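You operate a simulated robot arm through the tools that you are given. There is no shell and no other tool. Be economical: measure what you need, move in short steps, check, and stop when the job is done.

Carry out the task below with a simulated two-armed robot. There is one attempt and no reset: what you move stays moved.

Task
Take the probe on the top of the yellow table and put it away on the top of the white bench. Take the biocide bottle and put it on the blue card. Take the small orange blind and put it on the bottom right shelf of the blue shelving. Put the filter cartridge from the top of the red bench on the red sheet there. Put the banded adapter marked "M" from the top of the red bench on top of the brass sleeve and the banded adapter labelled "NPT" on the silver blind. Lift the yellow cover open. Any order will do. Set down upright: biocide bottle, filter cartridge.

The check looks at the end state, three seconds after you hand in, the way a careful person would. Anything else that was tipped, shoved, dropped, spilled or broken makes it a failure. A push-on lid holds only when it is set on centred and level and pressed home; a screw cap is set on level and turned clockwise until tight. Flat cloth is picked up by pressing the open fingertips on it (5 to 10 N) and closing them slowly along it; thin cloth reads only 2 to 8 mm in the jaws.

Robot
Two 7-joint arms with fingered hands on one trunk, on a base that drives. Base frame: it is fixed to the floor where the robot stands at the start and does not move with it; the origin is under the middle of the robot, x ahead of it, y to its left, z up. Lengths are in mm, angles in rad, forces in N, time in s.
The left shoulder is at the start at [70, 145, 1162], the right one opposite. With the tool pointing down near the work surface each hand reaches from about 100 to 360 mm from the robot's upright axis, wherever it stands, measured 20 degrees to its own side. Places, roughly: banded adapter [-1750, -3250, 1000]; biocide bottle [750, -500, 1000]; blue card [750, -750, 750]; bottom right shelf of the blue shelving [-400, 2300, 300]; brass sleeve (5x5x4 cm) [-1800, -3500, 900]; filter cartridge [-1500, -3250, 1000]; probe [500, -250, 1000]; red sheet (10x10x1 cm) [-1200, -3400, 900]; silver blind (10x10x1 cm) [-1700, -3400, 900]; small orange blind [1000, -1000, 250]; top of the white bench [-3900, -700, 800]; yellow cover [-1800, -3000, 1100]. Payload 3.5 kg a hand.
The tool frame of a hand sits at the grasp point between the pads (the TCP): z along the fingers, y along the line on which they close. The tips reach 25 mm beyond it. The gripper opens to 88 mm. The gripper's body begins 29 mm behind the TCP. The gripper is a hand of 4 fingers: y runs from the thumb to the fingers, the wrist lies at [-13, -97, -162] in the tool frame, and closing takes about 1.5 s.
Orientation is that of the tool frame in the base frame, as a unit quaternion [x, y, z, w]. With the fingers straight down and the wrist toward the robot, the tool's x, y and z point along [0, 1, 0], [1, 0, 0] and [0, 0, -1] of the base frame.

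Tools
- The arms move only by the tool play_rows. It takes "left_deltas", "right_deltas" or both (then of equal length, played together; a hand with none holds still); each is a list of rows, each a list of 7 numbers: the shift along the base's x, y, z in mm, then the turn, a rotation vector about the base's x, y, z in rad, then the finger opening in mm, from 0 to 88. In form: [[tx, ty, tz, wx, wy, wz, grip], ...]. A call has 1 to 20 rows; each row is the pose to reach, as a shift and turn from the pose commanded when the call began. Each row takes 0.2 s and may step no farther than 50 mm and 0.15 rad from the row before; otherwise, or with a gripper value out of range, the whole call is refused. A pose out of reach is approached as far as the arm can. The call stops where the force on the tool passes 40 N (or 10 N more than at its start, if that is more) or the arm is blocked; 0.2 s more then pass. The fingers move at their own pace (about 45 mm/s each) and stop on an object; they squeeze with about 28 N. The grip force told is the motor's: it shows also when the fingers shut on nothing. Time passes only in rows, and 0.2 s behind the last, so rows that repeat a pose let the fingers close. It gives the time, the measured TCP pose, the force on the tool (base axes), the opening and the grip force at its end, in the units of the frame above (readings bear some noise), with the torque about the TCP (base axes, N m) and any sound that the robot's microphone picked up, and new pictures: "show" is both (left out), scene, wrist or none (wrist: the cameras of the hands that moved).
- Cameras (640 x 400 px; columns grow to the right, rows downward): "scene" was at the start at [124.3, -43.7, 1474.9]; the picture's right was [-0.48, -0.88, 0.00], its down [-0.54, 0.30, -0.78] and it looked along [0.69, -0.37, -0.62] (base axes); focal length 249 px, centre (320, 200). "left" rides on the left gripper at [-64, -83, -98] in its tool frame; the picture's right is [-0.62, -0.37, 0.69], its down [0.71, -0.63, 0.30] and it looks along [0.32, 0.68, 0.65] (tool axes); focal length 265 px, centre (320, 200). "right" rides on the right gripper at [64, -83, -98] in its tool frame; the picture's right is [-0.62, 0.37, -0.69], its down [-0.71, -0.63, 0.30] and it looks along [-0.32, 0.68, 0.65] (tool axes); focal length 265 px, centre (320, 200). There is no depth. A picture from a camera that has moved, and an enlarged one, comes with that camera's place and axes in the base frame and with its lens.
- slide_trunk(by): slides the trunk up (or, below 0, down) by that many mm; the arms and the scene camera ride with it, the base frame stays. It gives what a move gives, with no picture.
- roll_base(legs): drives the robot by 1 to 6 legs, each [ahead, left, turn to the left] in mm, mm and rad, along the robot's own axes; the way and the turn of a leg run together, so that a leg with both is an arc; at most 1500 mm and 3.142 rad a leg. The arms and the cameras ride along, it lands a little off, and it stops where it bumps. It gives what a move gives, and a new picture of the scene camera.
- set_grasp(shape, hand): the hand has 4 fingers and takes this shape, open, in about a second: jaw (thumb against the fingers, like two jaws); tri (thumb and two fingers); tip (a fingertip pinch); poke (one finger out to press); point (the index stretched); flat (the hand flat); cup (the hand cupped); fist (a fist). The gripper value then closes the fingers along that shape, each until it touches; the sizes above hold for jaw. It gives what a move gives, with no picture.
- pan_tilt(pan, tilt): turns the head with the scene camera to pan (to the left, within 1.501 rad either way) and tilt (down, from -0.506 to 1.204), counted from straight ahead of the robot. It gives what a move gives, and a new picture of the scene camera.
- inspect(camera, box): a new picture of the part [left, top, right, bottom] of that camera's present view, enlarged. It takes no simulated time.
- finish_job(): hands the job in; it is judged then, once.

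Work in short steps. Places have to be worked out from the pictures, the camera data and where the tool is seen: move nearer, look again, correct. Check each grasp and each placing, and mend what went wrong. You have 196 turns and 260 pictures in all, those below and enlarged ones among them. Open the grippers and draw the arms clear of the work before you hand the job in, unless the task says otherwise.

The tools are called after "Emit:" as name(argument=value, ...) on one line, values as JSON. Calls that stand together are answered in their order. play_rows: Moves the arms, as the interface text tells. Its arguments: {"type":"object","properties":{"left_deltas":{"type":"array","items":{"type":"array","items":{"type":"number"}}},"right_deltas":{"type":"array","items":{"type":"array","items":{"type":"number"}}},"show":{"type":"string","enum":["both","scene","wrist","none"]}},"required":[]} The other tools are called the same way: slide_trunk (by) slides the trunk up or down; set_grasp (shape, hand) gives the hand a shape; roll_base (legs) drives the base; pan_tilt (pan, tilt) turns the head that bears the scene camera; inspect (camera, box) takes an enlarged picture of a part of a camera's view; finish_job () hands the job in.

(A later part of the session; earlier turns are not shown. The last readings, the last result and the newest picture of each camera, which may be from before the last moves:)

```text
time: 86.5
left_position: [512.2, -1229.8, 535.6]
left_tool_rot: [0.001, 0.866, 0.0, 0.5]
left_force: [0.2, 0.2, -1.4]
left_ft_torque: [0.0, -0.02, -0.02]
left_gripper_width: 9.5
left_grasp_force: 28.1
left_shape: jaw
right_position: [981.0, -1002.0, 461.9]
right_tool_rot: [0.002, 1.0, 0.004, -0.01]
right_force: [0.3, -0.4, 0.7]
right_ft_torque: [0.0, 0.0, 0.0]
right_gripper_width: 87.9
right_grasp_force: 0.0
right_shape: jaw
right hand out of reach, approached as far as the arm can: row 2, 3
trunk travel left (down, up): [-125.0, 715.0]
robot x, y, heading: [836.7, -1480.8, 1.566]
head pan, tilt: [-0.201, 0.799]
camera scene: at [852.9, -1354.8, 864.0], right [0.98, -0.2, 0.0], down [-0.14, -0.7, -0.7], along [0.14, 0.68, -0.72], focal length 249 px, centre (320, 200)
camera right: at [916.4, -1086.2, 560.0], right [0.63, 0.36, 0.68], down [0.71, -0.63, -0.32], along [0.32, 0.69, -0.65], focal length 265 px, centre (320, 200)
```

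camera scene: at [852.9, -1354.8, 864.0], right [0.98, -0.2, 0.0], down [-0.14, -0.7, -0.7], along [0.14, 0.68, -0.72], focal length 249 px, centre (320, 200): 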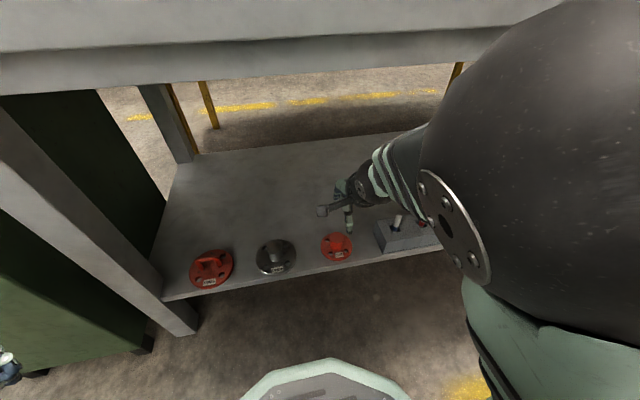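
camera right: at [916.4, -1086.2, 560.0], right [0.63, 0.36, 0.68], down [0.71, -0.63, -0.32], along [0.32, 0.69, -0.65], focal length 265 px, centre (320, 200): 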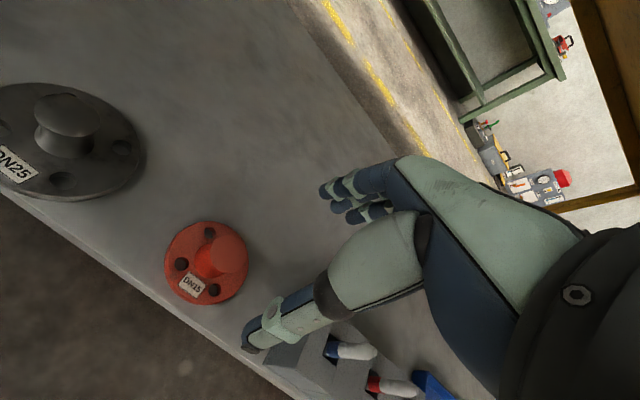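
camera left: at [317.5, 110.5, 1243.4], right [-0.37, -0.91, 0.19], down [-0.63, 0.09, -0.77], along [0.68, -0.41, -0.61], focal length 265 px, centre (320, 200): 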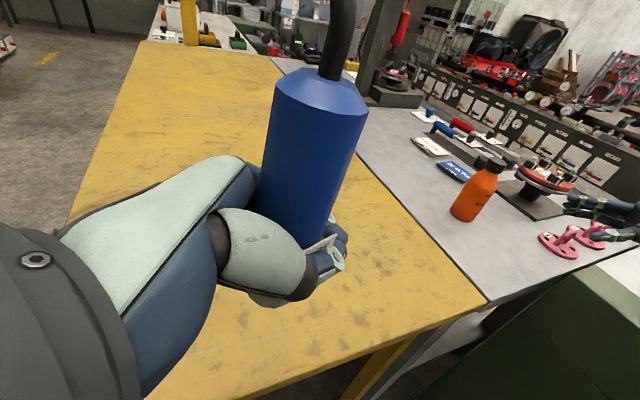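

The blind's centre is confirmed at (980,-974), with the knob top near z 305. I'll descend over it.

Emit:
play_rows(right_deltas=[[0, 15, -30, 0, 0, 0, 88], [-1, 28, -65, 0, 0, 0, 88], [-1, 28, -100, 0, 0, 0, 88], [-1, 28, -120, 0, 0, 0, 88], [-1, 28, -120, 0, 0, 0, 88]])

```text
time: 87.7
left_position: [511.8, -1230.1, 536.1]
left_tool_rot: [0.0, 0.866, -0.001, 0.5]
left_force: [0.1, 0.3, -1.6]
left_ft_torque: [0.01, -0.03, -0.03]
left_gripper_width: 9.3
left_grasp_force: 28.0
left_shape: jaw
right_position: [979.6, -976.2, 338.0]
right_tool_rot: [0.001, 1.0, 0.001, 0.001]
right_force: [0.2, -0.2, -0.6]
right_ft_torque: [0.01, 0.02, 0.02]
right_gripper_width: 87.7
right_grasp_force: 0.1
right_shape: jaw
trunk travel left (down, up): [-125.0, 715.0]
robot x, y, heading: [836.7, -1482.4, 1.568]
head pan, tilt: [-0.201, 0.799]
camera scene: at [852.9, -1354.8, 864.0], right [0.98, -0.2, 0.0], down [-0.14, -0.7, -0.7], along [0.14, 0.68, -0.72], focal length 249 px, centre (320, 200)
camera right: at [915.1, -1059.4, 435.1], right [0.62, 0.37, 0.69], down [0.71, -0.63, -0.31], along [0.32, 0.68, -0.65], focal length 265 px, centre (320, 200)
```

scene: 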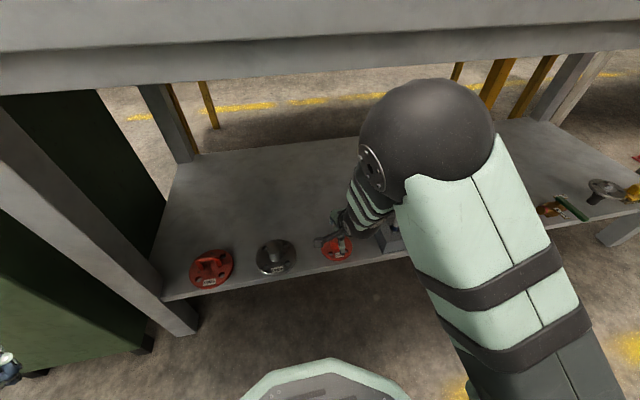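
right: 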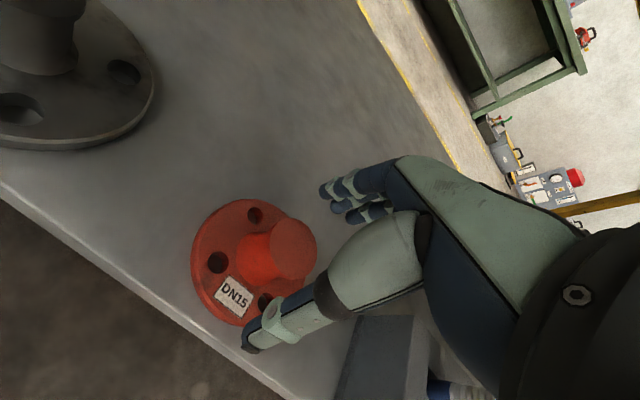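

The knob is right on the tool axis. I'll descend 40 mm and close on it.

Emit:
play_rows(right_deltas=[[0, 2, -15, 0, 0, 0, 88], [0, 2, -30, 0, 0, 0, 88], [0, 2, -40, 0, 0, 0, 88], [0, 2, -40, 0, 0, 0, 70], [0, 2, -40, 0, 0, 0, 50], [0, 2, -40, 0, 0, 0, 30], [0, 2, -40, 0, 0, 0, 10], [0, 2, -40, 0, 0, 0, 0], [0, 2, -40, 0, 0, 0, 0], [0, 2, -40, 0, 0, 0, 0]], show="wrist")

```text
time: 89.9
left_position: [512.3, -1230.6, 536.4]
left_tool_rot: [0.001, 0.866, -0.001, 0.5]
left_force: [0.4, -0.7, -1.5]
left_ft_torque: [-0.01, -0.05, 0.0]
left_gripper_width: 9.4
left_grasp_force: 28.3
left_shape: jaw
right_position: [980.0, -973.1, 297.5]
right_tool_rot: [0.001, 1.0, 0.0, -0.001]
right_force: [0.5, -1.9, 1.1]
right_ft_torque: [-0.03, 0.0, -0.02]
right_gripper_width: 26.4
right_grasp_force: 28.3
right_shape: jaw
trunk travel left (down, up): [-125.0, 715.0]
robot x, y, heading: [833.9, -1481.4, 1.568]
head pan, tilt: [-0.201, 0.799]
camera right: at [914.8, -1056.7, 395.3], right [0.62, 0.37, 0.69], down [0.71, -0.63, -0.31], along [0.32, 0.68, -0.65], focal length 265 px, centre (320, 200)
```

right: 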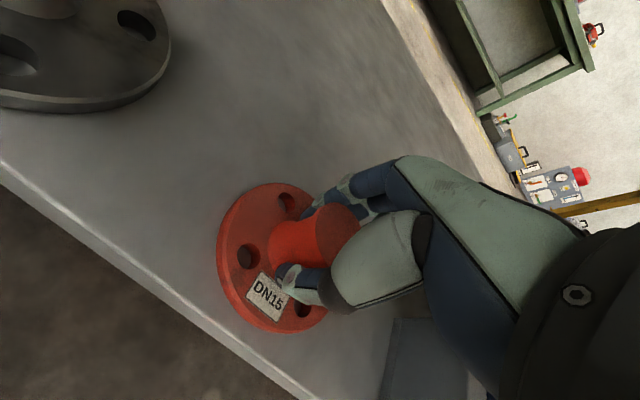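

I've gripped the knob (26 mm, 28 N). I'll lift 150 mm and verify.

Emit:
play_rows(right_deltas=[[0, 0, 20, 0, 0, 0, 0], [0, 0, 50, 0, 0, 0, 0], [0, 0, 90, 0, 0, 0, 0], [0, 0, 130, 0, 0, 0, 0], [0, -20, 150, 0, 0, 0, 0], [0, -20, 150, 0, 0, 0, 0]], show="wrist")

```text
time: 91.3
left_position: [512.6, -1230.6, 536.1]
left_tool_rot: [0.0, 0.866, -0.001, 0.5]
left_force: [0.0, 0.4, -2.3]
left_ft_torque: [-0.01, -0.02, 0.01]
left_gripper_width: 9.4
left_grasp_force: 27.9
left_shape: jaw
right_position: [979.8, -992.3, 447.1]
right_tool_rot: [0.0, 1.0, 0.0, 0.0]
right_force: [-0.5, -0.9, -4.2]
right_ft_torque: [-0.02, 0.03, 0.0]
right_gripper_width: 25.9
right_grasp_force: 28.4
right_shape: jaw
trunk travel left (down, up): [-125.0, 715.0]
robot x, y, heading: [837.6, -1480.7, 1.57]
head pan, tilt: [-0.201, 0.799]
camera right: at [914.2, -1076.3, 545.2], right [0.62, 0.37, 0.69], down [0.71, -0.63, -0.31], along [0.32, 0.68, -0.65], focal length 265 px, centre (320, 200)
```

right: 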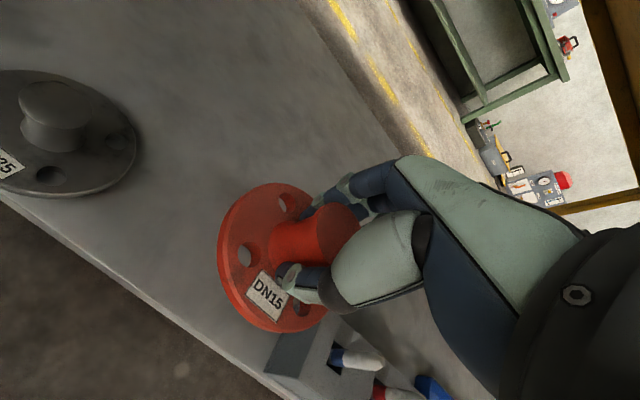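

The blind is held firmly. I'll back out, drive left past the cabinet and then north toward the blue shelving.

Emit:
roll_base(legs=[[-350, 0, 0], [0, 1230, 0], [1500, 0, 0]])

Emit:
pan_tilt(pan=0.0, tilt=0.3)

```text
time: 106.4
left_position: [-707.7, -73.6, 535.4]
left_tool_rot: [0.002, 0.866, -0.002, 0.501]
left_force: [0.7, 0.0, -3.6]
left_ft_torque: [0.0, -0.06, 0.0]
left_gripper_width: 9.5
left_grasp_force: 27.6
left_shape: jaw
right_position: [-239.5, 163.6, 446.9]
right_tool_rot: [0.002, 1.0, 0.0, 0.0]
right_force: [-0.2, -0.3, -5.2]
right_ft_torque: [0.03, 0.01, -0.02]
right_gripper_width: 25.7
right_grasp_force: 27.9
right_shape: jaw
trunk travel left (down, up): [-125.0, 715.0]
robot x, y, heading: [-379.4, -326.8, 1.564]
head pan, tilt: [-0.201, 0.799]
camera scene: at [-366.8, -199.0, 863.9], right [0.98, -0.2, 0.0], down [-0.15, -0.7, -0.7], along [0.14, 0.68, -0.72], focal length 249 px, centre (320, 200)
```

scene: 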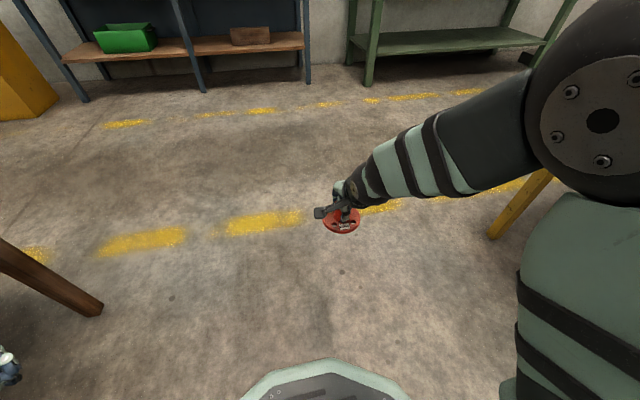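

```text
time: 107.3
left_position: [-707.2, -73.9, 535.7]
left_tool_rot: [0.002, 0.865, -0.001, 0.501]
left_force: [-0.8, 0.1, -2.3]
left_ft_torque: [-0.01, -0.01, 0.01]
left_gripper_width: 9.3
left_grasp_force: 27.8
left_shape: jaw
right_position: [-238.2, 163.0, 446.9]
right_tool_rot: [0.002, 1.0, 0.001, -0.002]
right_force: [0.2, 0.3, -5.1]
right_ft_torque: [-0.01, -0.03, -0.01]
right_gripper_width: 25.6
right_grasp_force: 28.5
right_shape: jaw
trunk travel left (down, up): [-125.0, 715.0]
robot x, y, heading: [-378.7, -324.6, 1.56]
head pan, tilt: [0.0, 0.3]
camera scene: at [-382.8, -184.6, 908.1], right [1.0, -0.01, 0.0], down [0.0, -0.3, -0.95], along [0.0, 0.95, -0.3], focal length 249 px, centre (320, 200)
```

scene: 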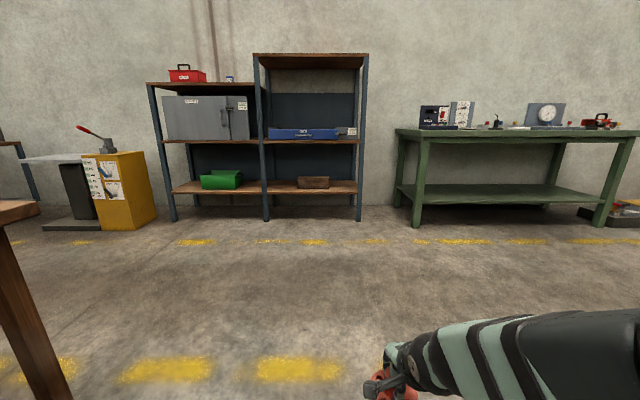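

The bottom right shelf runs x from about -900 to 0, front edge at y≈2050, z≈300, with a brown brick at x≈-450. I'll set the blind right of the brick, near x=-150, and drive up first.

Emit:
roll_base(legs=[[1450, -90, 0.007]])

Emit:
pan_tilt(pan=-0.1, tilt=0.6)

```text
time: 114.6
left_position: [-604.2, 1376.9, 536.3]
left_tool_rot: [0.004, 0.865, -0.003, 0.501]
left_force: [0.1, 0.2, -1.7]
left_ft_torque: [0.0, -0.05, 0.02]
left_gripper_width: 9.5
left_grasp_force: 27.6
left_shape: jaw
right_position: [-136.3, 1611.5, 447.3]
right_tool_rot: [0.005, 1.0, 0.0, -0.001]
right_force: [-0.4, -0.3, -4.4]
right_ft_torque: [0.01, 0.02, 0.0]
right_gripper_width: 25.7
right_grasp_force: 28.4
right_shape: jaw
trunk travel left (down, up): [-125.0, 715.0]
robot x, y, heading: [-279.5, 1126.2, 1.566]
head pan, tilt: [0.0, 0.3]
camera scene: at [-281.4, 1264.7, 908.2], right [1.0, -0.01, 0.0], down [0.0, -0.3, -0.95], along [0.01, 0.95, -0.3], focal length 249 px, centre (320, 200)
```

scene: 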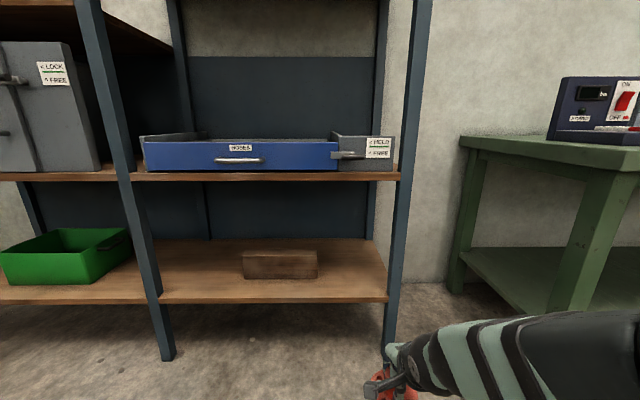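

```text
time: 115.4
left_position: [-605.3, 1376.9, 535.7]
left_tool_rot: [0.003, 0.866, -0.003, 0.501]
left_force: [0.2, 0.3, -2.6]
left_ft_torque: [0.02, -0.02, 0.01]
left_gripper_width: 9.2
left_grasp_force: 28.1
left_shape: jaw
right_position: [-136.5, 1612.8, 446.5]
right_tool_rot: [0.004, 1.0, 0.0, -0.002]
right_force: [0.8, -0.2, -4.3]
right_ft_torque: [-0.01, 0.04, 0.0]
right_gripper_width: 25.5
right_grasp_force: 28.1
right_shape: jaw
trunk travel left (down, up): [-125.0, 715.0]
robot x, y, heading: [-282.4, 1121.0, 1.563]
head pan, tilt: [-0.099, 0.6]
camera scene: at [-272.6, 1259.2, 880.8], right [0.99, -0.11, 0.0], down [-0.06, -0.56, -0.83], along [0.09, 0.82, -0.56], focal length 249 px, centre (320, 200)
```

scene: 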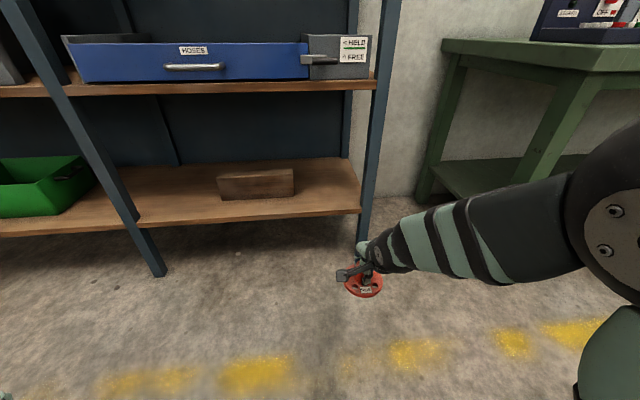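

Right of the brick, the forearm would foul the right post. Left of the brick (x from about -860 to -608) is free, so I'll aim for (-735,2110). Drive left 593 and ahead 380.

Emit:
roll_base(legs=[[0, 593, 0], [380, 0, 0]])

```text
time: 120.7
left_position: [-1188.5, 1761.3, 535.6]
left_tool_rot: [0.005, 0.866, -0.004, 0.501]
left_force: [1.2, 0.3, -2.6]
left_ft_torque: [0.02, -0.02, 0.02]
left_gripper_width: 9.2
left_grasp_force: 28.4
left_shape: jaw
right_position: [-719.5, 1994.0, 447.7]
right_tool_rot: [0.007, 1.0, 0.0, -0.001]
right_force: [0.3, 0.2, -4.7]
right_ft_torque: [0.02, -0.03, -0.02]
right_gripper_width: 25.8
right_grasp_force: 27.9
right_shape: jaw
trunk travel left (down, up): [-125.0, 715.0]
robot x, y, heading: [-867.3, 1503.7, 1.56]
head pan, tilt: [-0.099, 0.6]
camera scene: at [-856.7, 1642.9, 880.7], right [0.99, -0.11, 0.0], down [-0.06, -0.56, -0.82], along [0.09, 0.82, -0.57], focal length 249 px, centre (320, 200)
```

scene: 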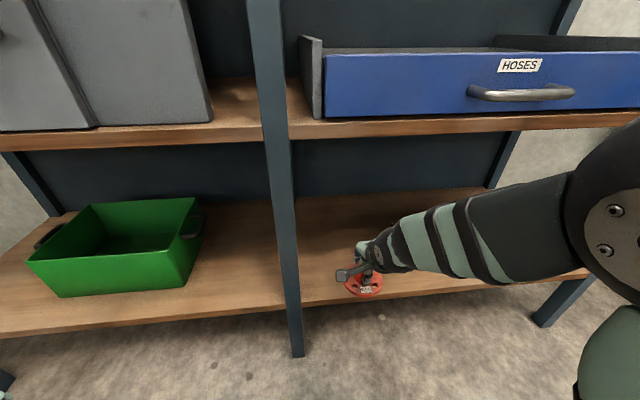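

The hand is in front of the bay, between post and brick. I'll reach in 110 mm and look.

Emit:
play_rows(right_deltas=[[-3, 30, 0, 0, 0, 0, 0], [-6, 60, 0, 0, 0, 0, 0], [-10, 90, 0, 0, 0, 0, 0], [-12, 115, -10, 0, 0, 0, 0], [-12, 115, -30, 0, 0, 0, 0], [-12, 115, -60, 0, 0, 0, 0], [-12, 115, -60, 0, 0, 0, 0]])

```text
time: 122.3
left_position: [-1188.9, 1761.9, 534.8]
left_tool_rot: [0.004, 0.866, -0.004, 0.501]
left_force: [1.0, -0.5, -2.0]
left_ft_torque: [-0.04, -0.04, -0.02]
left_gripper_width: 9.2
left_grasp_force: 28.0
left_shape: jaw
right_position: [-729.9, 2110.5, 383.8]
right_tool_rot: [0.006, 1.0, 0.0, -0.001]
right_force: [-0.5, -0.2, -4.9]
right_ft_torque: [-0.04, -0.02, 0.01]
right_gripper_width: 25.5
right_grasp_force: 28.6
right_shape: jaw
trunk travel left (down, up): [-125.0, 715.0]
robot x, y, heading: [-864.3, 1504.9, 1.566]
head pan, tilt: [-0.099, 0.6]
camera scene: at [-856.7, 1643.1, 880.7], right [0.99, -0.11, 0.0], down [-0.06, -0.56, -0.82], along [0.09, 0.82, -0.57], focal length 249 px, centre (320, 200)
camera right: at [-797.0, 2027.9, 483.6], right [0.63, 0.36, 0.69], down [0.71, -0.64, -0.31], along [0.33, 0.68, -0.65], focal length 265 px, centre (320, 200)
```

scene: 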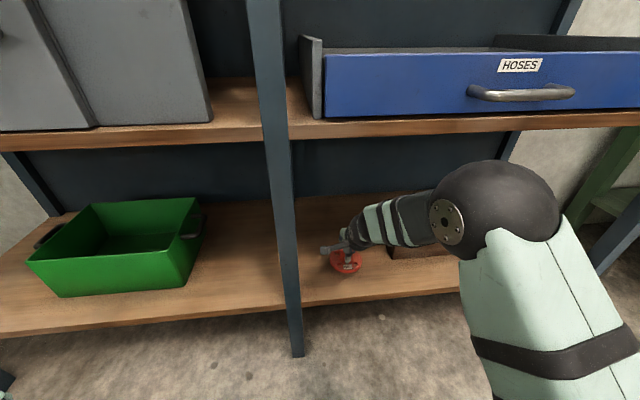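
right: 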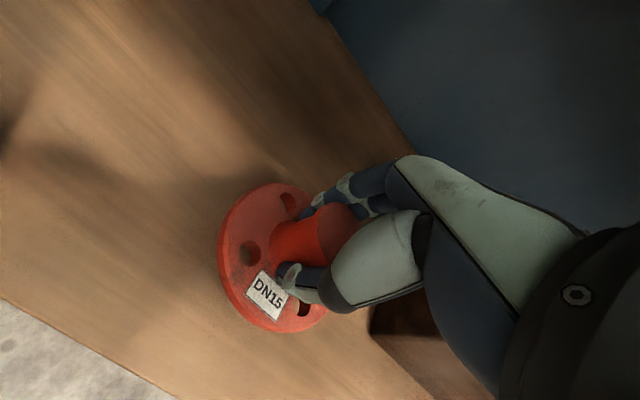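

It's inside the bay with clear wood beneath. I'll lower slowly.

Emit:
play_rows(right_deltas=[[0, 0, -10, 0, 0, 0, 0], [0, 0, -20, 0, 0, 0, 0], [0, 0, -30, 0, 0, 0, 0], [0, 0, -36, 0, 0, 0, 0], [0, 0, -36, 0, 0, 0, 0]], show="wrist")

```text
time: 123.5
left_position: [-1188.5, 1761.5, 535.8]
left_tool_rot: [0.005, 0.866, -0.004, 0.5]
left_force: [0.7, 0.7, -2.6]
left_ft_torque: [0.04, 0.0, -0.01]
left_gripper_width: 9.4
left_grasp_force: 27.3
left_shape: jaw
right_position: [-731.3, 2110.3, 350.3]
right_tool_rot: [0.006, 1.0, 0.001, -0.001]
right_force: [0.5, -1.3, -4.9]
right_ft_torque: [0.0, 0.0, -0.01]
right_gripper_width: 25.4
right_grasp_force: 27.8
right_shape: jaw
trunk travel left (down, up): [-125.0, 715.0]
robot x, y, heading: [-865.3, 1504.7, 1.559]
head pan, tilt: [-0.099, 0.6]
camera right: at [-797.1, 2027.1, 448.4], right [0.63, 0.36, 0.69], down [0.71, -0.64, -0.31], along [0.33, 0.68, -0.66], focal length 265 px, centre (320, 200)
```

right: 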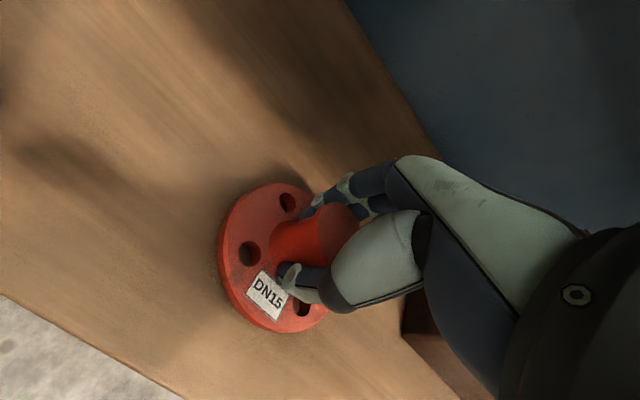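

No contact yet; I'll continue in small steps.

Emit:
play_rows(right_deltas=[[0, 0, -3, 0, 0, 0, 0], [0, 0, -6, 0, 0, 0, 0], [0, 0, -9, 0, 0, 0, 0], [0, 0, -12, 0, 0, 0, 0], [0, 0, -12, 0, 0, 0, 0]], show="none")

```text
time: 124.7
left_position: [-1188.9, 1762.0, 536.1]
left_tool_rot: [0.005, 0.866, -0.003, 0.501]
left_force: [-0.7, -0.1, -2.5]
left_ft_torque: [0.0, -0.02, 0.03]
left_gripper_width: 9.5
left_grasp_force: 28.2
left_shape: jaw
right_position: [-731.7, 2108.9, 338.3]
right_tool_rot: [0.006, 1.0, -0.001, -0.001]
right_force: [-0.8, -0.9, -3.5]
right_ft_torque: [0.03, 0.01, -0.01]
right_gripper_width: 25.6
right_grasp_force: 27.8
right_shape: jaw
trunk travel left (down, up): [-125.0, 715.0]
robot x, y, heading: [-867.2, 1508.6, 1.559]
head pan, tilt: [-0.099, 0.6]
```

Emit:
play_rows(right_deltas=[[0, 0, -4, 0, 0, 0, 0], [0, 0, -8, 0, 0, 0, 0], [0, 0, -12, 0, 0, 0, 0], [0, 0, -12, 0, 0, 0, 0]], show="wrist")

```text
time: 125.7
left_position: [-1189.9, 1758.1, 537.7]
left_tool_rot: [0.007, 0.865, -0.001, 0.501]
left_force: [0.4, -0.4, -2.1]
left_ft_torque: [0.03, -0.03, 0.0]
left_gripper_width: 9.5
left_grasp_force: 28.2
left_shape: jaw
right_position: [-732.2, 2110.5, 335.7]
right_tool_rot: [0.007, 1.0, 0.008, -0.001]
right_force: [1.4, -5.9, 39.2]
right_ft_torque: [-0.49, 0.04, 0.01]
right_gripper_width: 28.1
right_grasp_force: 27.3
right_shape: jaw
trunk travel left (down, up): [-125.0, 715.0]
robot x, y, heading: [-864.5, 1506.9, 1.558]
head pan, tilt: [-0.099, 0.6]
camera right: at [-797.8, 2026.6, 432.0], right [0.63, 0.35, 0.7], down [0.71, -0.63, -0.32], along [0.33, 0.69, -0.64], focal length 265 px, centre (320, 200)
```

right: 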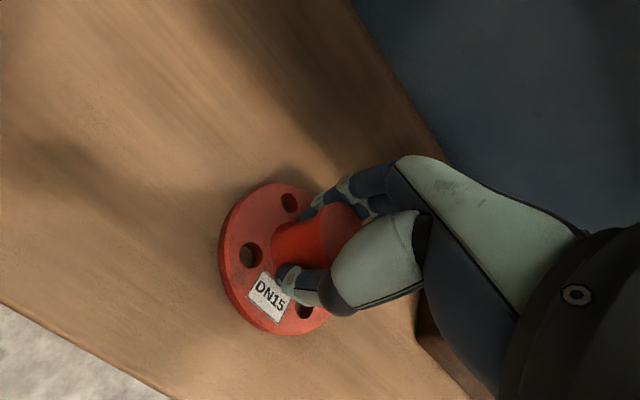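

It's seated on the shelf (contact at z≈336). I'll ease off to relieve pressure, then open.

Emit:
play_rows(right_deltas=[[0, 0, 1, 0, 0, 0, 0], [0, 0, 1, 0, 0, 0, 20], [0, 0, 1, 0, 0, 0, 40], [0, 0, 1, 0, 0, 0, 60], [0, 0, 1, 0, 0, 0, 88], [0, 0, 1, 0, 0, 0, 88], [0, 0, 1, 0, 0, 0, 88]], show="wrist")

Emit:
play_rows(right_deltas=[[0, 0, 30, 0, 0, 0, 88], [0, 0, 70, 0, 0, 0, 88], [0, -20, 110, 0, 0, 0, 88], [5, -60, 115, 0, 0, 0, 88], [10, -105, 115, 0, 0, 0, 88], [10, -150, 115, 0, 0, 0, 88], [10, -150, 115, 0, 0, 0, 88]])

```text
time: 127.3
left_position: [-1189.6, 1760.4, 537.0]
left_tool_rot: [0.006, 0.865, -0.002, 0.502]
left_force: [-0.5, -0.5, -2.5]
left_ft_torque: [0.0, -0.06, 0.01]
left_gripper_width: 9.0
left_grasp_force: 28.6
left_shape: jaw
right_position: [-732.3, 2113.5, 338.9]
right_tool_rot: [0.007, 1.0, 0.013, -0.002]
right_force: [0.4, 13.9, 36.5]
right_ft_torque: [-0.66, 0.18, -0.06]
right_gripper_width: 81.5
right_grasp_force: 0.0
right_shape: jaw
trunk travel left (down, up): [-125.0, 715.0]
robot x, y, heading: [-865.8, 1504.5, 1.558]
head pan, tilt: [-0.099, 0.6]
camera right: at [-798.0, 2029.4, 433.9], right [0.63, 0.34, 0.7], down [0.7, -0.63, -0.32], along [0.33, 0.7, -0.64], focal length 265 px, centre (320, 200)
```

right: 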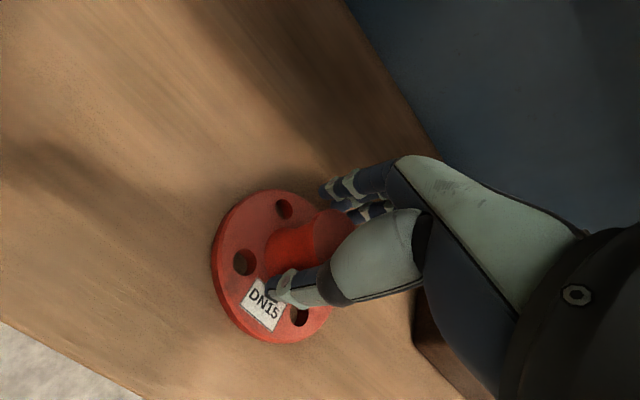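

```text
time: 128.9
left_position: [-1188.5, 1761.8, 536.3]
left_tool_rot: [0.005, 0.866, -0.003, 0.501]
left_force: [0.8, -0.5, -2.5]
left_ft_torque: [0.03, -0.06, -0.02]
left_gripper_width: 9.4
left_grasp_force: 28.4
left_shape: jaw
right_position: [-720.7, 1958.2, 443.5]
right_tool_rot: [0.006, 1.0, 0.001, -0.001]
right_force: [-0.2, 0.3, 0.0]
right_ft_torque: [-0.01, 0.02, 0.02]
right_gripper_width: 87.9
right_grasp_force: 0.1
right_shape: jaw
trunk travel left (down, up): [-125.0, 715.0]
robot x, y, heading: [-867.9, 1508.9, 1.559]
head pan, tilt: [-0.099, 0.6]
camera scene: at [-856.8, 1642.3, 880.8], right [0.99, -0.11, 0.0], down [-0.06, -0.56, -0.83], along [0.09, 0.82, -0.56], focal length 249 px, centre (320, 200)
camera right: at [-786.9, 1876.0, 540.7], right [0.63, 0.36, 0.69], down [0.71, -0.64, -0.31], along [0.33, 0.68, -0.65], focal length 265 px, centre (320, 200)
```

scene: 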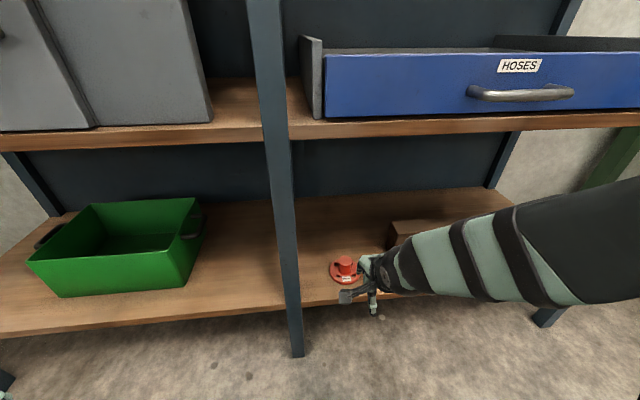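
right: 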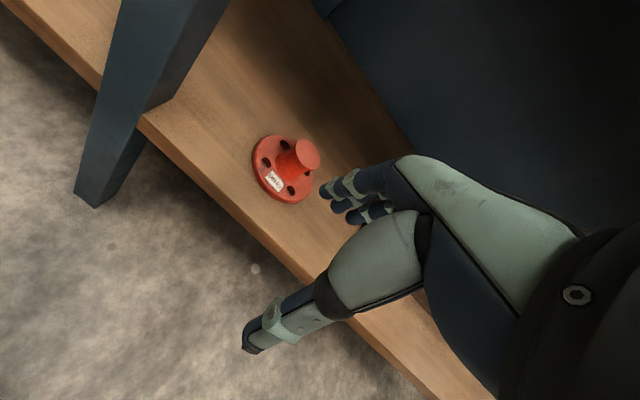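

The blind is on the shelf. Now I'll back off, raise the trunk and look toward the white bench (to the west).

Emit:
roll_base(legs=[[-450, 0, 0]])

Emit:
slide_trunk(by=400)

Emit:
slide_trunk(by=200)

Emit:
pan_tilt(pan=1.5, tilt=0.4)

```text
time: 131.6
left_position: [-1194.0, 1312.5, 535.8]
left_tool_rot: [0.005, 0.865, -0.004, 0.502]
left_force: [0.3, 0.6, -2.2]
left_ft_torque: [0.02, -0.03, 0.04]
left_gripper_width: 9.4
left_grasp_force: 27.2
left_shape: jaw
right_position: [-726.4, 1509.8, 442.5]
right_tool_rot: [0.007, 1.0, 0.0, 0.0]
right_force: [-0.4, -0.5, -0.1]
right_ft_torque: [-0.01, 0.02, -0.03]
right_gripper_width: 87.7
right_grasp_force: 0.1
right_shape: jaw
trunk travel left (down, up): [-125.0, 715.0]
robot x, y, heading: [-871.8, 1059.1, 1.557]
head pan, tilt: [-0.099, 0.6]
camera scene: at [-862.5, 1193.4, 880.8], right [0.99, -0.11, 0.0], down [-0.06, -0.56, -0.82], along [0.09, 0.82, -0.57], focal length 249 px, centre (320, 200)
```

scene: 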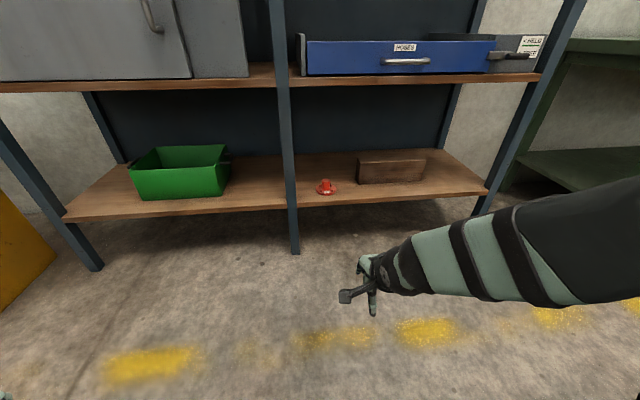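

```text
time: 135.4
left_position: [-1195.5, 1311.9, 935.9]
left_tool_rot: [0.005, 0.865, -0.004, 0.501]
left_force: [-0.3, -0.3, -2.7]
left_ft_torque: [-0.02, -0.04, -0.03]
left_gripper_width: 9.1
left_grasp_force: 27.9
left_shape: jaw
right_position: [-726.7, 1509.8, 842.8]
right_tool_rot: [0.007, 1.0, -0.001, -0.001]
right_force: [-0.5, -0.4, 0.0]
right_ft_torque: [0.0, -0.02, -0.04]
right_gripper_width: 87.6
right_grasp_force: 0.0
right_shape: jaw
trunk travel left (down, up): [-525.0, 315.0]
robot x, y, heading: [-872.1, 1056.0, 1.555]
head pan, tilt: [-0.099, 0.6]
```

```text
time: 137.6
left_position: [-1194.8, 1312.7, 1136.6]
left_tool_rot: [0.006, 0.865, -0.004, 0.501]
left_force: [-0.4, 0.9, -2.1]
left_ft_torque: [0.02, -0.05, 0.02]
left_gripper_width: 9.0
left_grasp_force: 28.6
left_shape: jaw
right_position: [-726.1, 1509.6, 1042.0]
right_tool_rot: [0.007, 1.0, 0.0, -0.001]
right_force: [0.0, 0.4, -0.3]
right_ft_torque: [0.01, 0.0, 0.0]
right_gripper_width: 87.8
right_grasp_force: 0.1
right_shape: jaw
trunk travel left (down, up): [-725.0, 115.0]
robot x, y, heading: [-872.4, 1055.8, 1.558]
head pan, tilt: [-0.099, 0.6]
```

```text
time: 139.3
left_position: [-1195.2, 1313.1, 1135.8]
left_tool_rot: [0.006, 0.865, -0.005, 0.501]
left_force: [0.3, 0.6, -2.9]
left_ft_torque: [-0.02, -0.03, 0.0]
left_gripper_width: 9.0
left_grasp_force: 28.2
left_shape: jaw
right_position: [-728.1, 1509.7, 1042.6]
right_tool_rot: [0.006, 1.0, 0.0, -0.002]
right_force: [0.2, 1.2, 0.0]
right_ft_torque: [0.04, 0.02, -0.02]
right_gripper_width: 87.7
right_grasp_force: 0.1
right_shape: jaw
trunk travel left (down, up): [-725.0, 115.0]
robot x, y, heading: [-876.2, 1058.8, 1.56]
head pan, tilt: [1.499, 0.4]
camera scene: at [-965.0, 1113.7, 1499.0], right [0.09, 1.0, 0.0], down [0.39, -0.03, -0.92], along [-0.92, 0.08, -0.39], focal length 249 px, centre (320, 200)
```

scene: 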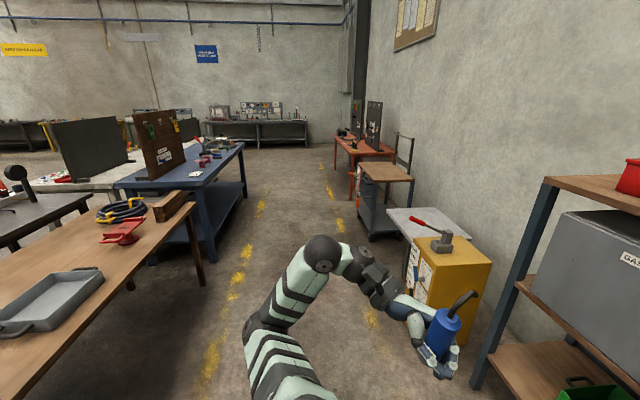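

Let me zoom in on the white bench area.

Emit:
inspect(camera="scene", box=[0, 90, 240, 240])

```text
2.67 times, centred on (120, 165) of scene
camera zoom: at [-965.0, 1113.7, 1499.0], right [0.09, 1.0, 0.0], down [0.39, -0.03, -0.92], along [-0.92, 0.08, -0.39], focal length 664 px, centre (853, 293)
```

zoom: 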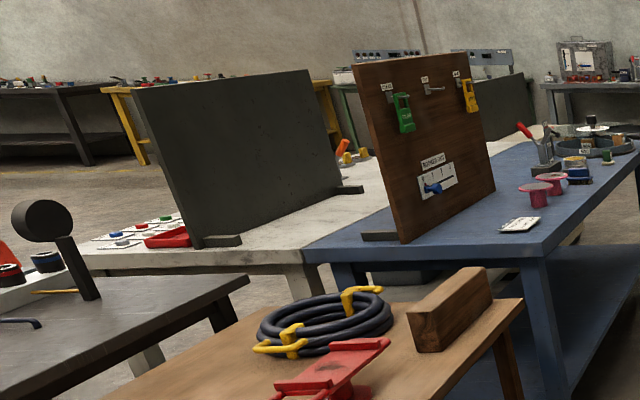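

The white bench is west, behind the blue bench; it looks reachable from the south. I'll drive back south along the aisle and turn to face west.

Emit:
roll_base(legs=[[0, -430, 0], [-1300, 0, 0.0], [-1300, 0, 0], [0, 0, 1.58]])

Emit:
pan_tilt(pan=0.0, tilt=0.35)

```text
time: 157.9
left_position: [-729.4, -1844.3, 1136.0]
left_tool_rot: [-0.602, 0.621, 0.348, 0.361]
left_force: [0.8, 0.5, -2.5]
left_ft_torque: [0.02, -0.01, -0.01]
left_gripper_width: 9.0
left_grasp_force: 28.0
left_shape: jaw
right_position: [-918.6, -1374.6, 1042.9]
right_tool_rot: [-0.695, 0.719, -0.001, 0.0]
right_force: [0.2, -0.4, 0.0]
right_ft_torque: [0.0, 0.01, 0.03]
right_gripper_width: 87.8
right_grasp_force: 0.2
right_shape: jaw
trunk travel left (down, up): [-725.0, 115.0]
robot x, y, heading: [-464.8, -1525.2, 3.11]
head pan, tilt: [1.499, 0.4]
camera scene: at [-530.2, -1620.3, 1499.1], right [-0.99, 0.1, 0.0], down [0.04, 0.39, -0.92], along [-0.1, -0.92, -0.39], focal length 249 px, centre (320, 200)
```

scene: 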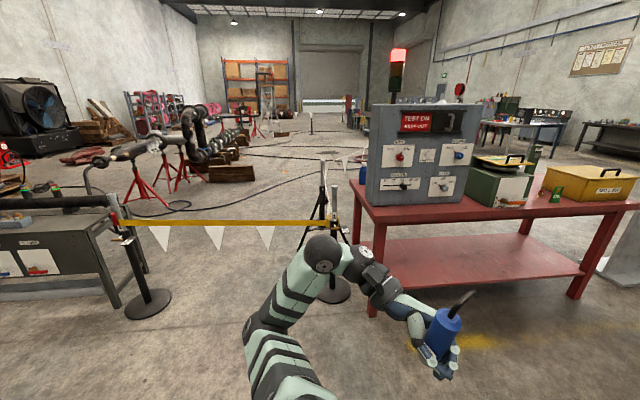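

```text
time: 159.5
left_position: [-730.0, -1845.4, 1135.2]
left_tool_rot: [-0.602, 0.622, 0.348, 0.361]
left_force: [-0.3, -0.1, -2.5]
left_ft_torque: [0.04, -0.02, 0.01]
left_gripper_width: 9.1
left_grasp_force: 27.6
left_shape: jaw
right_position: [-918.8, -1374.0, 1042.3]
right_tool_rot: [-0.695, 0.719, -0.001, -0.001]
right_force: [0.0, 0.1, -0.4]
right_ft_torque: [0.0, 0.01, -0.02]
right_gripper_width: 87.7
right_grasp_force: 0.1
right_shape: jaw
trunk travel left (down, up): [-725.0, 115.0]
robot x, y, heading: [-472.9, -1525.8, 3.111]
head pan, tilt: [0.0, 0.351]
camera scene: at [-613.7, -1525.3, 1503.6], right [0.03, 1.0, 0.0], down [0.34, -0.01, -0.94], along [-0.94, 0.03, -0.34], focal length 249 px, centre (320, 200)
```

scene: 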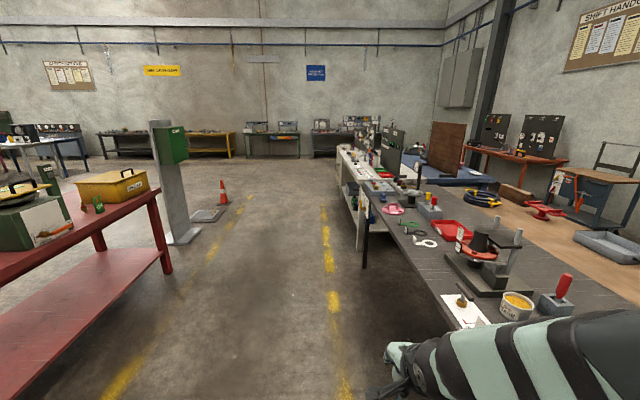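

The aisle is clear and the white bench is ahead on the right. I'll zoom in on it.

Emit:
inspect(camera="scene", box=[320, 120, 480, 260])

Emit:
inspect(camera="scene", box=[0, 130, 240, 290])

```text
2.86 times, centred on (400, 190) of scene
camera zoom: at [-613.7, -1525.3, 1503.6], right [0.03, 1.0, 0.0], down [0.34, -0.01, -0.94], along [-0.94, 0.03, -0.34], focal length 712 px, centre (91, 229)
```

zoom: 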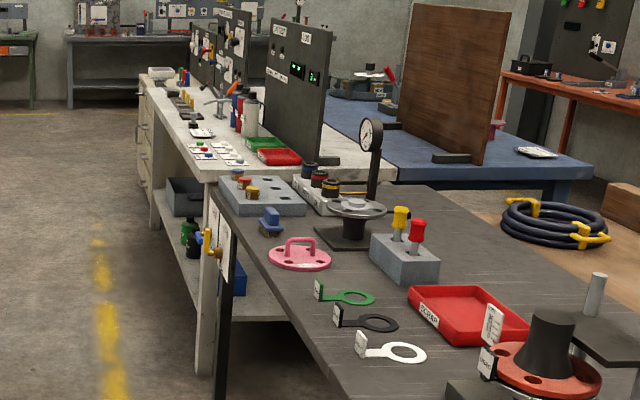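

```text
2.50 times, centred on (120, 210) of scene
camera zoom: at [-613.7, -1525.3, 1503.6], right [0.03, 1.0, 0.0], down [0.34, -0.01, -0.94], along [-0.94, 0.03, -0.34], focal length 623 px, centre (820, 175)
```

zoom: 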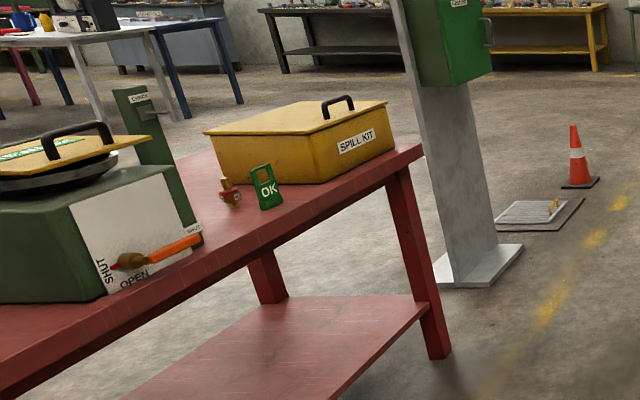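

The yellow cover is likely the lid with the black handle on the green unit on the red bench. First I'll drive west along the aisle to the white bench.

Emit:
roll_base(legs=[[1400, 0, 0.03], [1300, 0, 0], [0, 0, -1.571]])

Emit:
pan_tilt(pan=0.0, tilt=0.55)

```text
time: 176.4
left_position: [-3484.2, -1210.7, 1136.5]
left_tool_rot: [0.016, 0.865, -0.01, 0.501]
left_force: [0.5, -0.1, -2.5]
left_ft_torque: [-0.04, -0.05, 0.01]
left_gripper_width: 8.6
left_grasp_force: 27.8
left_shape: jaw
right_position: [-3012.5, -1024.0, 1042.7]
right_tool_rot: [0.02, 1.0, 0.0, -0.001]
right_force: [-0.1, 0.0, 0.7]
right_ft_torque: [0.01, 0.01, -0.01]
right_gripper_width: 87.8
right_grasp_force: 0.1
right_shape: jaw
trunk travel left (down, up): [-725.0, 115.0]
robot x, y, heading: [-3167.9, -1473.6, 1.532]
head pan, tilt: [0.0, 0.351]
camera scene: at [-3163.6, -1332.6, 1503.6], right [1.0, -0.04, 0.0], down [-0.01, -0.34, -0.94], along [0.04, 0.94, -0.34], focal length 249 px, centre (320, 200)
```

scene: 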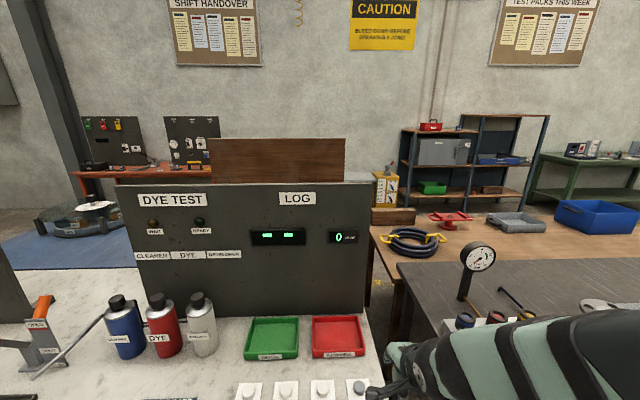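

```text
time: 177.2
left_position: [-3484.0, -1210.6, 1135.4]
left_tool_rot: [0.016, 0.865, -0.01, 0.501]
left_force: [-0.6, -0.4, -2.8]
left_ft_torque: [-0.03, -0.04, 0.06]
left_gripper_width: 8.8
left_grasp_force: 28.6
left_shape: jaw
right_position: [-3011.6, -1025.3, 1043.5]
right_tool_rot: [0.02, 1.0, 0.001, -0.002]
right_force: [-0.1, -0.4, 0.5]
right_ft_torque: [-0.01, -0.04, -0.02]
right_gripper_width: 87.9
right_grasp_force: 0.0
right_shape: jaw
trunk travel left (down, up): [-725.0, 115.0]
robot x, y, heading: [-3168.1, -1474.6, 1.536]
head pan, tilt: [0.0, 0.55]
camera scene: at [-3163.6, -1335.8, 1485.4], right [1.0, -0.04, 0.0], down [-0.02, -0.52, -0.85], along [0.03, 0.85, -0.52], focal length 249 px, centre (320, 200)
```

scene: 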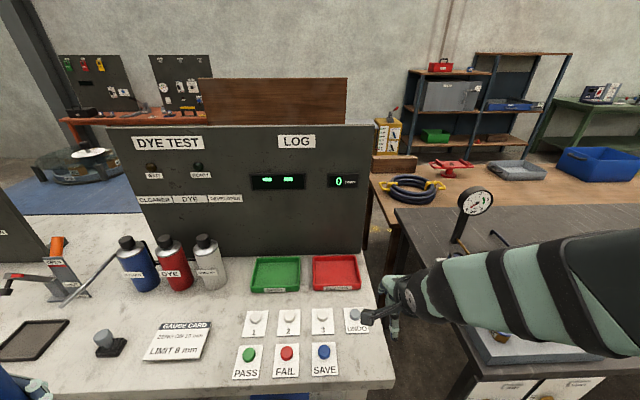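

I'll look left and down along the bench to find an open spot.

Emit:
pan_tilt(pan=0.5, tilt=0.75)

Emit:
pan_tilt(pan=1.1, tilt=0.5)

```text
time: 178.1
left_position: [-3483.3, -1211.7, 1136.3]
left_tool_rot: [0.016, 0.865, -0.011, 0.501]
left_force: [-1.1, -0.6, -2.5]
left_ft_torque: [-0.02, -0.09, 0.0]
left_gripper_width: 8.9
left_grasp_force: 28.0
left_shape: jaw
right_position: [-3010.9, -1024.0, 1042.0]
right_tool_rot: [0.019, 1.0, 0.0, -0.001]
right_force: [0.2, 0.2, -0.3]
right_ft_torque: [0.0, -0.05, 0.01]
right_gripper_width: 87.8
right_grasp_force: 0.0
right_shape: jaw
trunk travel left (down, up): [-725.0, 115.0]
robot x, y, heading: [-3169.7, -1475.1, 1.531]
head pan, tilt: [0.499, 0.75]
camera scene: at [-3203.8, -1351.4, 1468.0], right [0.9, 0.44, 0.0], down [0.3, -0.61, -0.73], along [-0.33, 0.66, -0.68], focal length 249 px, centre (320, 200)
```

scene: 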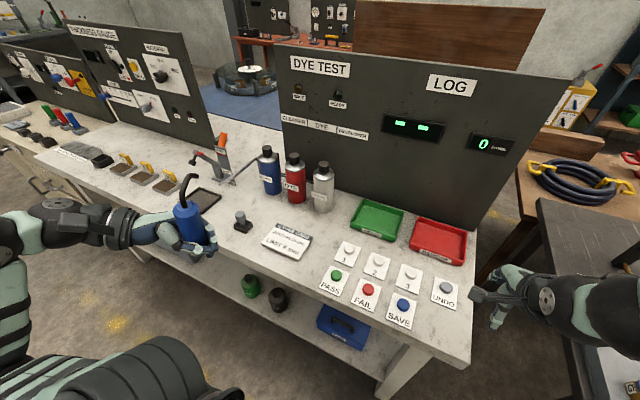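

```text
time: 179.1
left_position: [-3483.8, -1210.3, 1136.5]
left_tool_rot: [0.016, 0.866, -0.011, 0.5]
left_force: [0.1, 0.7, -2.1]
left_ft_torque: [-0.03, -0.01, 0.03]
left_gripper_width: 9.0
left_grasp_force: 27.7
left_shape: jaw
right_position: [-3011.1, -1025.4, 1042.6]
right_tool_rot: [0.019, 1.0, -0.001, -0.001]
right_force: [-1.0, -0.7, 0.6]
right_ft_torque: [-0.01, 0.0, 0.0]
right_gripper_width: 88.0
right_grasp_force: 0.0
right_shape: jaw
trunk travel left (down, up): [-725.0, 115.0]
robot x, y, heading: [-3168.4, -1471.9, 1.534]
head pan, tilt: [1.1, 0.499]
camera scene: at [-3246.3, -1381.2, 1489.9], right [0.49, 0.87, 0.0], down [0.42, -0.23, -0.88], along [-0.77, 0.43, -0.48], focal length 249 px, centre (320, 200)
```

scene: 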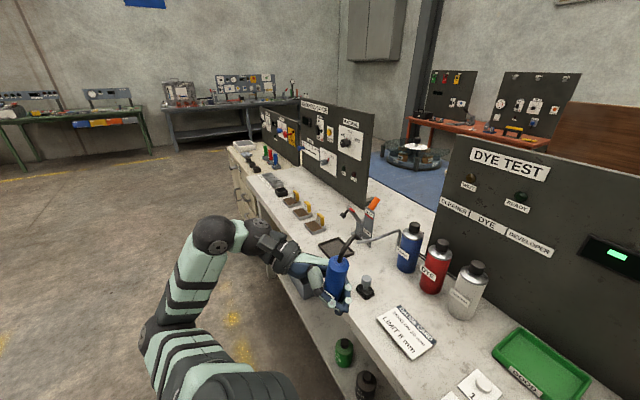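

There is a free patch at the bench's front, between the gauge card and the small knob, near (-3630,-1030). I'll shift the base left 400 to line the left hand up.

Emit:
roll_base(legs=[[0, 400, 0.035]])

Emit:
pan_tilt(pan=0.1, tilt=0.9)

```text
time: 181.6
left_position: [-3892.6, -1211.4, 1134.9]
left_tool_rot: [0.003, 0.865, -0.004, 0.501]
left_force: [0.6, 0.3, -2.4]
left_ft_torque: [-0.01, -0.05, -0.03]
left_gripper_width: 9.0
left_grasp_force: 27.6
left_shape: jaw
right_position: [-3425.2, -1010.8, 1041.6]
right_tool_rot: [0.004, 1.0, 0.0, -0.002]
right_force: [0.0, -0.7, 0.2]
right_ft_torque: [-0.01, -0.03, 0.0]
right_gripper_width: 87.9
right_grasp_force: 0.1
right_shape: jaw
trunk travel left (down, up): [-725.0, 115.0]
robot x, y, heading: [-3566.7, -1466.1, 1.563]
head pan, tilt: [1.1, 0.499]
camera scene: at [-3649.3, -1374.4, 1490.0], right [0.46, 0.89, 0.0], down [0.42, -0.22, -0.88], along [-0.78, 0.4, -0.48], focal length 249 px, centre (320, 200)
```

scene: 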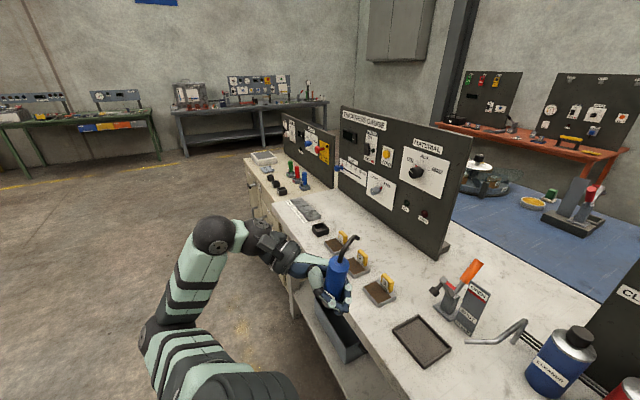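

```text
time: 182.9
left_position: [-3892.7, -1211.3, 1136.0]
left_tool_rot: [0.003, 0.866, -0.003, 0.5]
left_force: [-0.3, -0.2, -2.4]
left_ft_torque: [0.0, -0.05, 0.0]
left_gripper_width: 8.8
left_grasp_force: 28.1
left_shape: jaw
right_position: [-3425.2, -1010.7, 1043.0]
right_tool_rot: [0.004, 1.0, 0.0, -0.001]
right_force: [-0.6, -0.1, -0.4]
right_ft_torque: [0.01, 0.02, 0.0]
right_gripper_width: 87.8
right_grasp_force: 0.1
right_shape: jaw
trunk travel left (down, up): [-725.0, 115.0]
robot x, y, heading: [-3570.0, -1465.2, 1.565]
head pan, tilt: [0.099, 0.901]
camera scene: at [-3576.8, -1341.2, 1456.1], right [1.0, 0.09, 0.0], down [0.07, -0.78, -0.62], along [-0.06, 0.62, -0.78], focal length 249 px, centre (320, 200)
```

scene: 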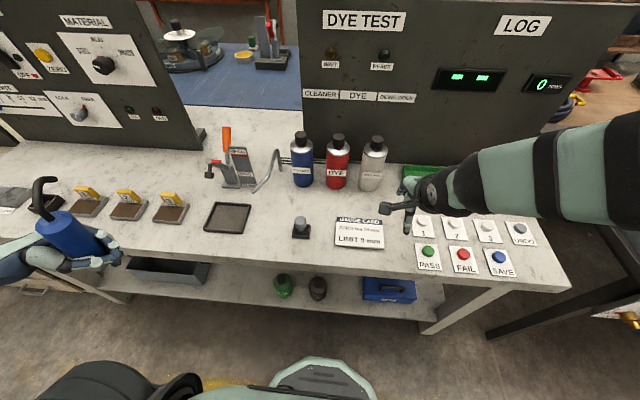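

The patch between the black pad and the knob, at about (-3757,-1013), is the clearest. I'll bring the probe above it.

Emit:
play_rows(left_deltas=[[20, 25, 0, 0, 0, 0, 0], [40, 50, -10, 0, 0, 0, 0], [60, 80, -25, 0, 0, 0, 0], [80, 110, -50, 0, 0, 0, 0], [100, 140, -80, 0, 0, 0, 0], [120, 170, -115, 0, 0, 0, 0], [136, 197, -150, 0, 0, 0, 0], [136, 197, -175, 0, 0, 0, 0], [136, 197, -175, 0, 0, 0, 0]])

```text
refused: row 6 steps farther than a row can; nothing moved
```

Emit:
play_rows(left_deltas=[[20, 25, 0, 0, 0, 0, 0], [40, 50, -10, 0, 0, 0, 0], [60, 75, -25, 0, 0, 0, 0], [80, 105, -50, 0, 0, 0, 0], [95, 130, -80, 0, 0, 0, 0], [110, 155, -110, 0, 0, 0, 0], [125, 180, -140, 0, 0, 0, 0], [136, 197, -165, 0, 0, 0, 0], [136, 197, -175, 0, 0, 0, 0], [136, 197, -175, 0, 0, 0, 0]])

```text
time: 185.1
left_position: [-3756.8, -1012.9, 960.3]
left_tool_rot: [0.003, 0.865, -0.003, 0.501]
left_force: [0.6, 0.0, -3.0]
left_ft_torque: [-0.02, -0.03, -0.02]
left_gripper_width: 8.8
left_grasp_force: 28.0
left_shape: jaw
right_position: [-3425.2, -1010.2, 1042.5]
right_tool_rot: [0.004, 1.0, -0.001, -0.001]
right_force: [0.3, -0.5, -0.1]
right_ft_torque: [-0.02, 0.0, -0.01]
right_gripper_width: 87.6
right_grasp_force: 0.1
right_shape: jaw
trunk travel left (down, up): [-725.0, 115.0]
robot x, y, heading: [-3566.7, -1459.5, 1.557]
head pan, tilt: [0.099, 0.901]
camera scene: at [-3576.4, -1341.1, 1456.0], right [1.0, 0.09, 0.0], down [0.07, -0.78, -0.62], along [-0.06, 0.62, -0.78], focal length 249 px, centre (320, 200)
camera left: at [-3810.4, -1097.1, 1066.7], right [0.91, -0.38, 0.19], down [-0.1, -0.63, -0.77], along [0.41, 0.68, -0.61], focal length 265 px, centre (320, 200)
```

scene: 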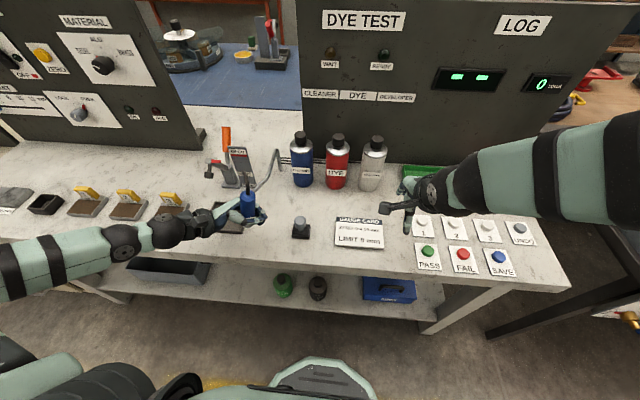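
left: 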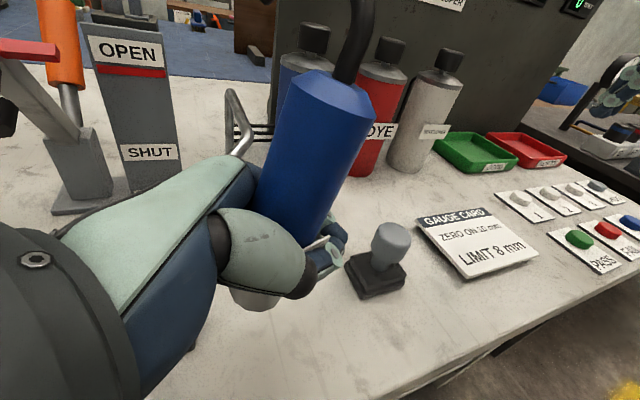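

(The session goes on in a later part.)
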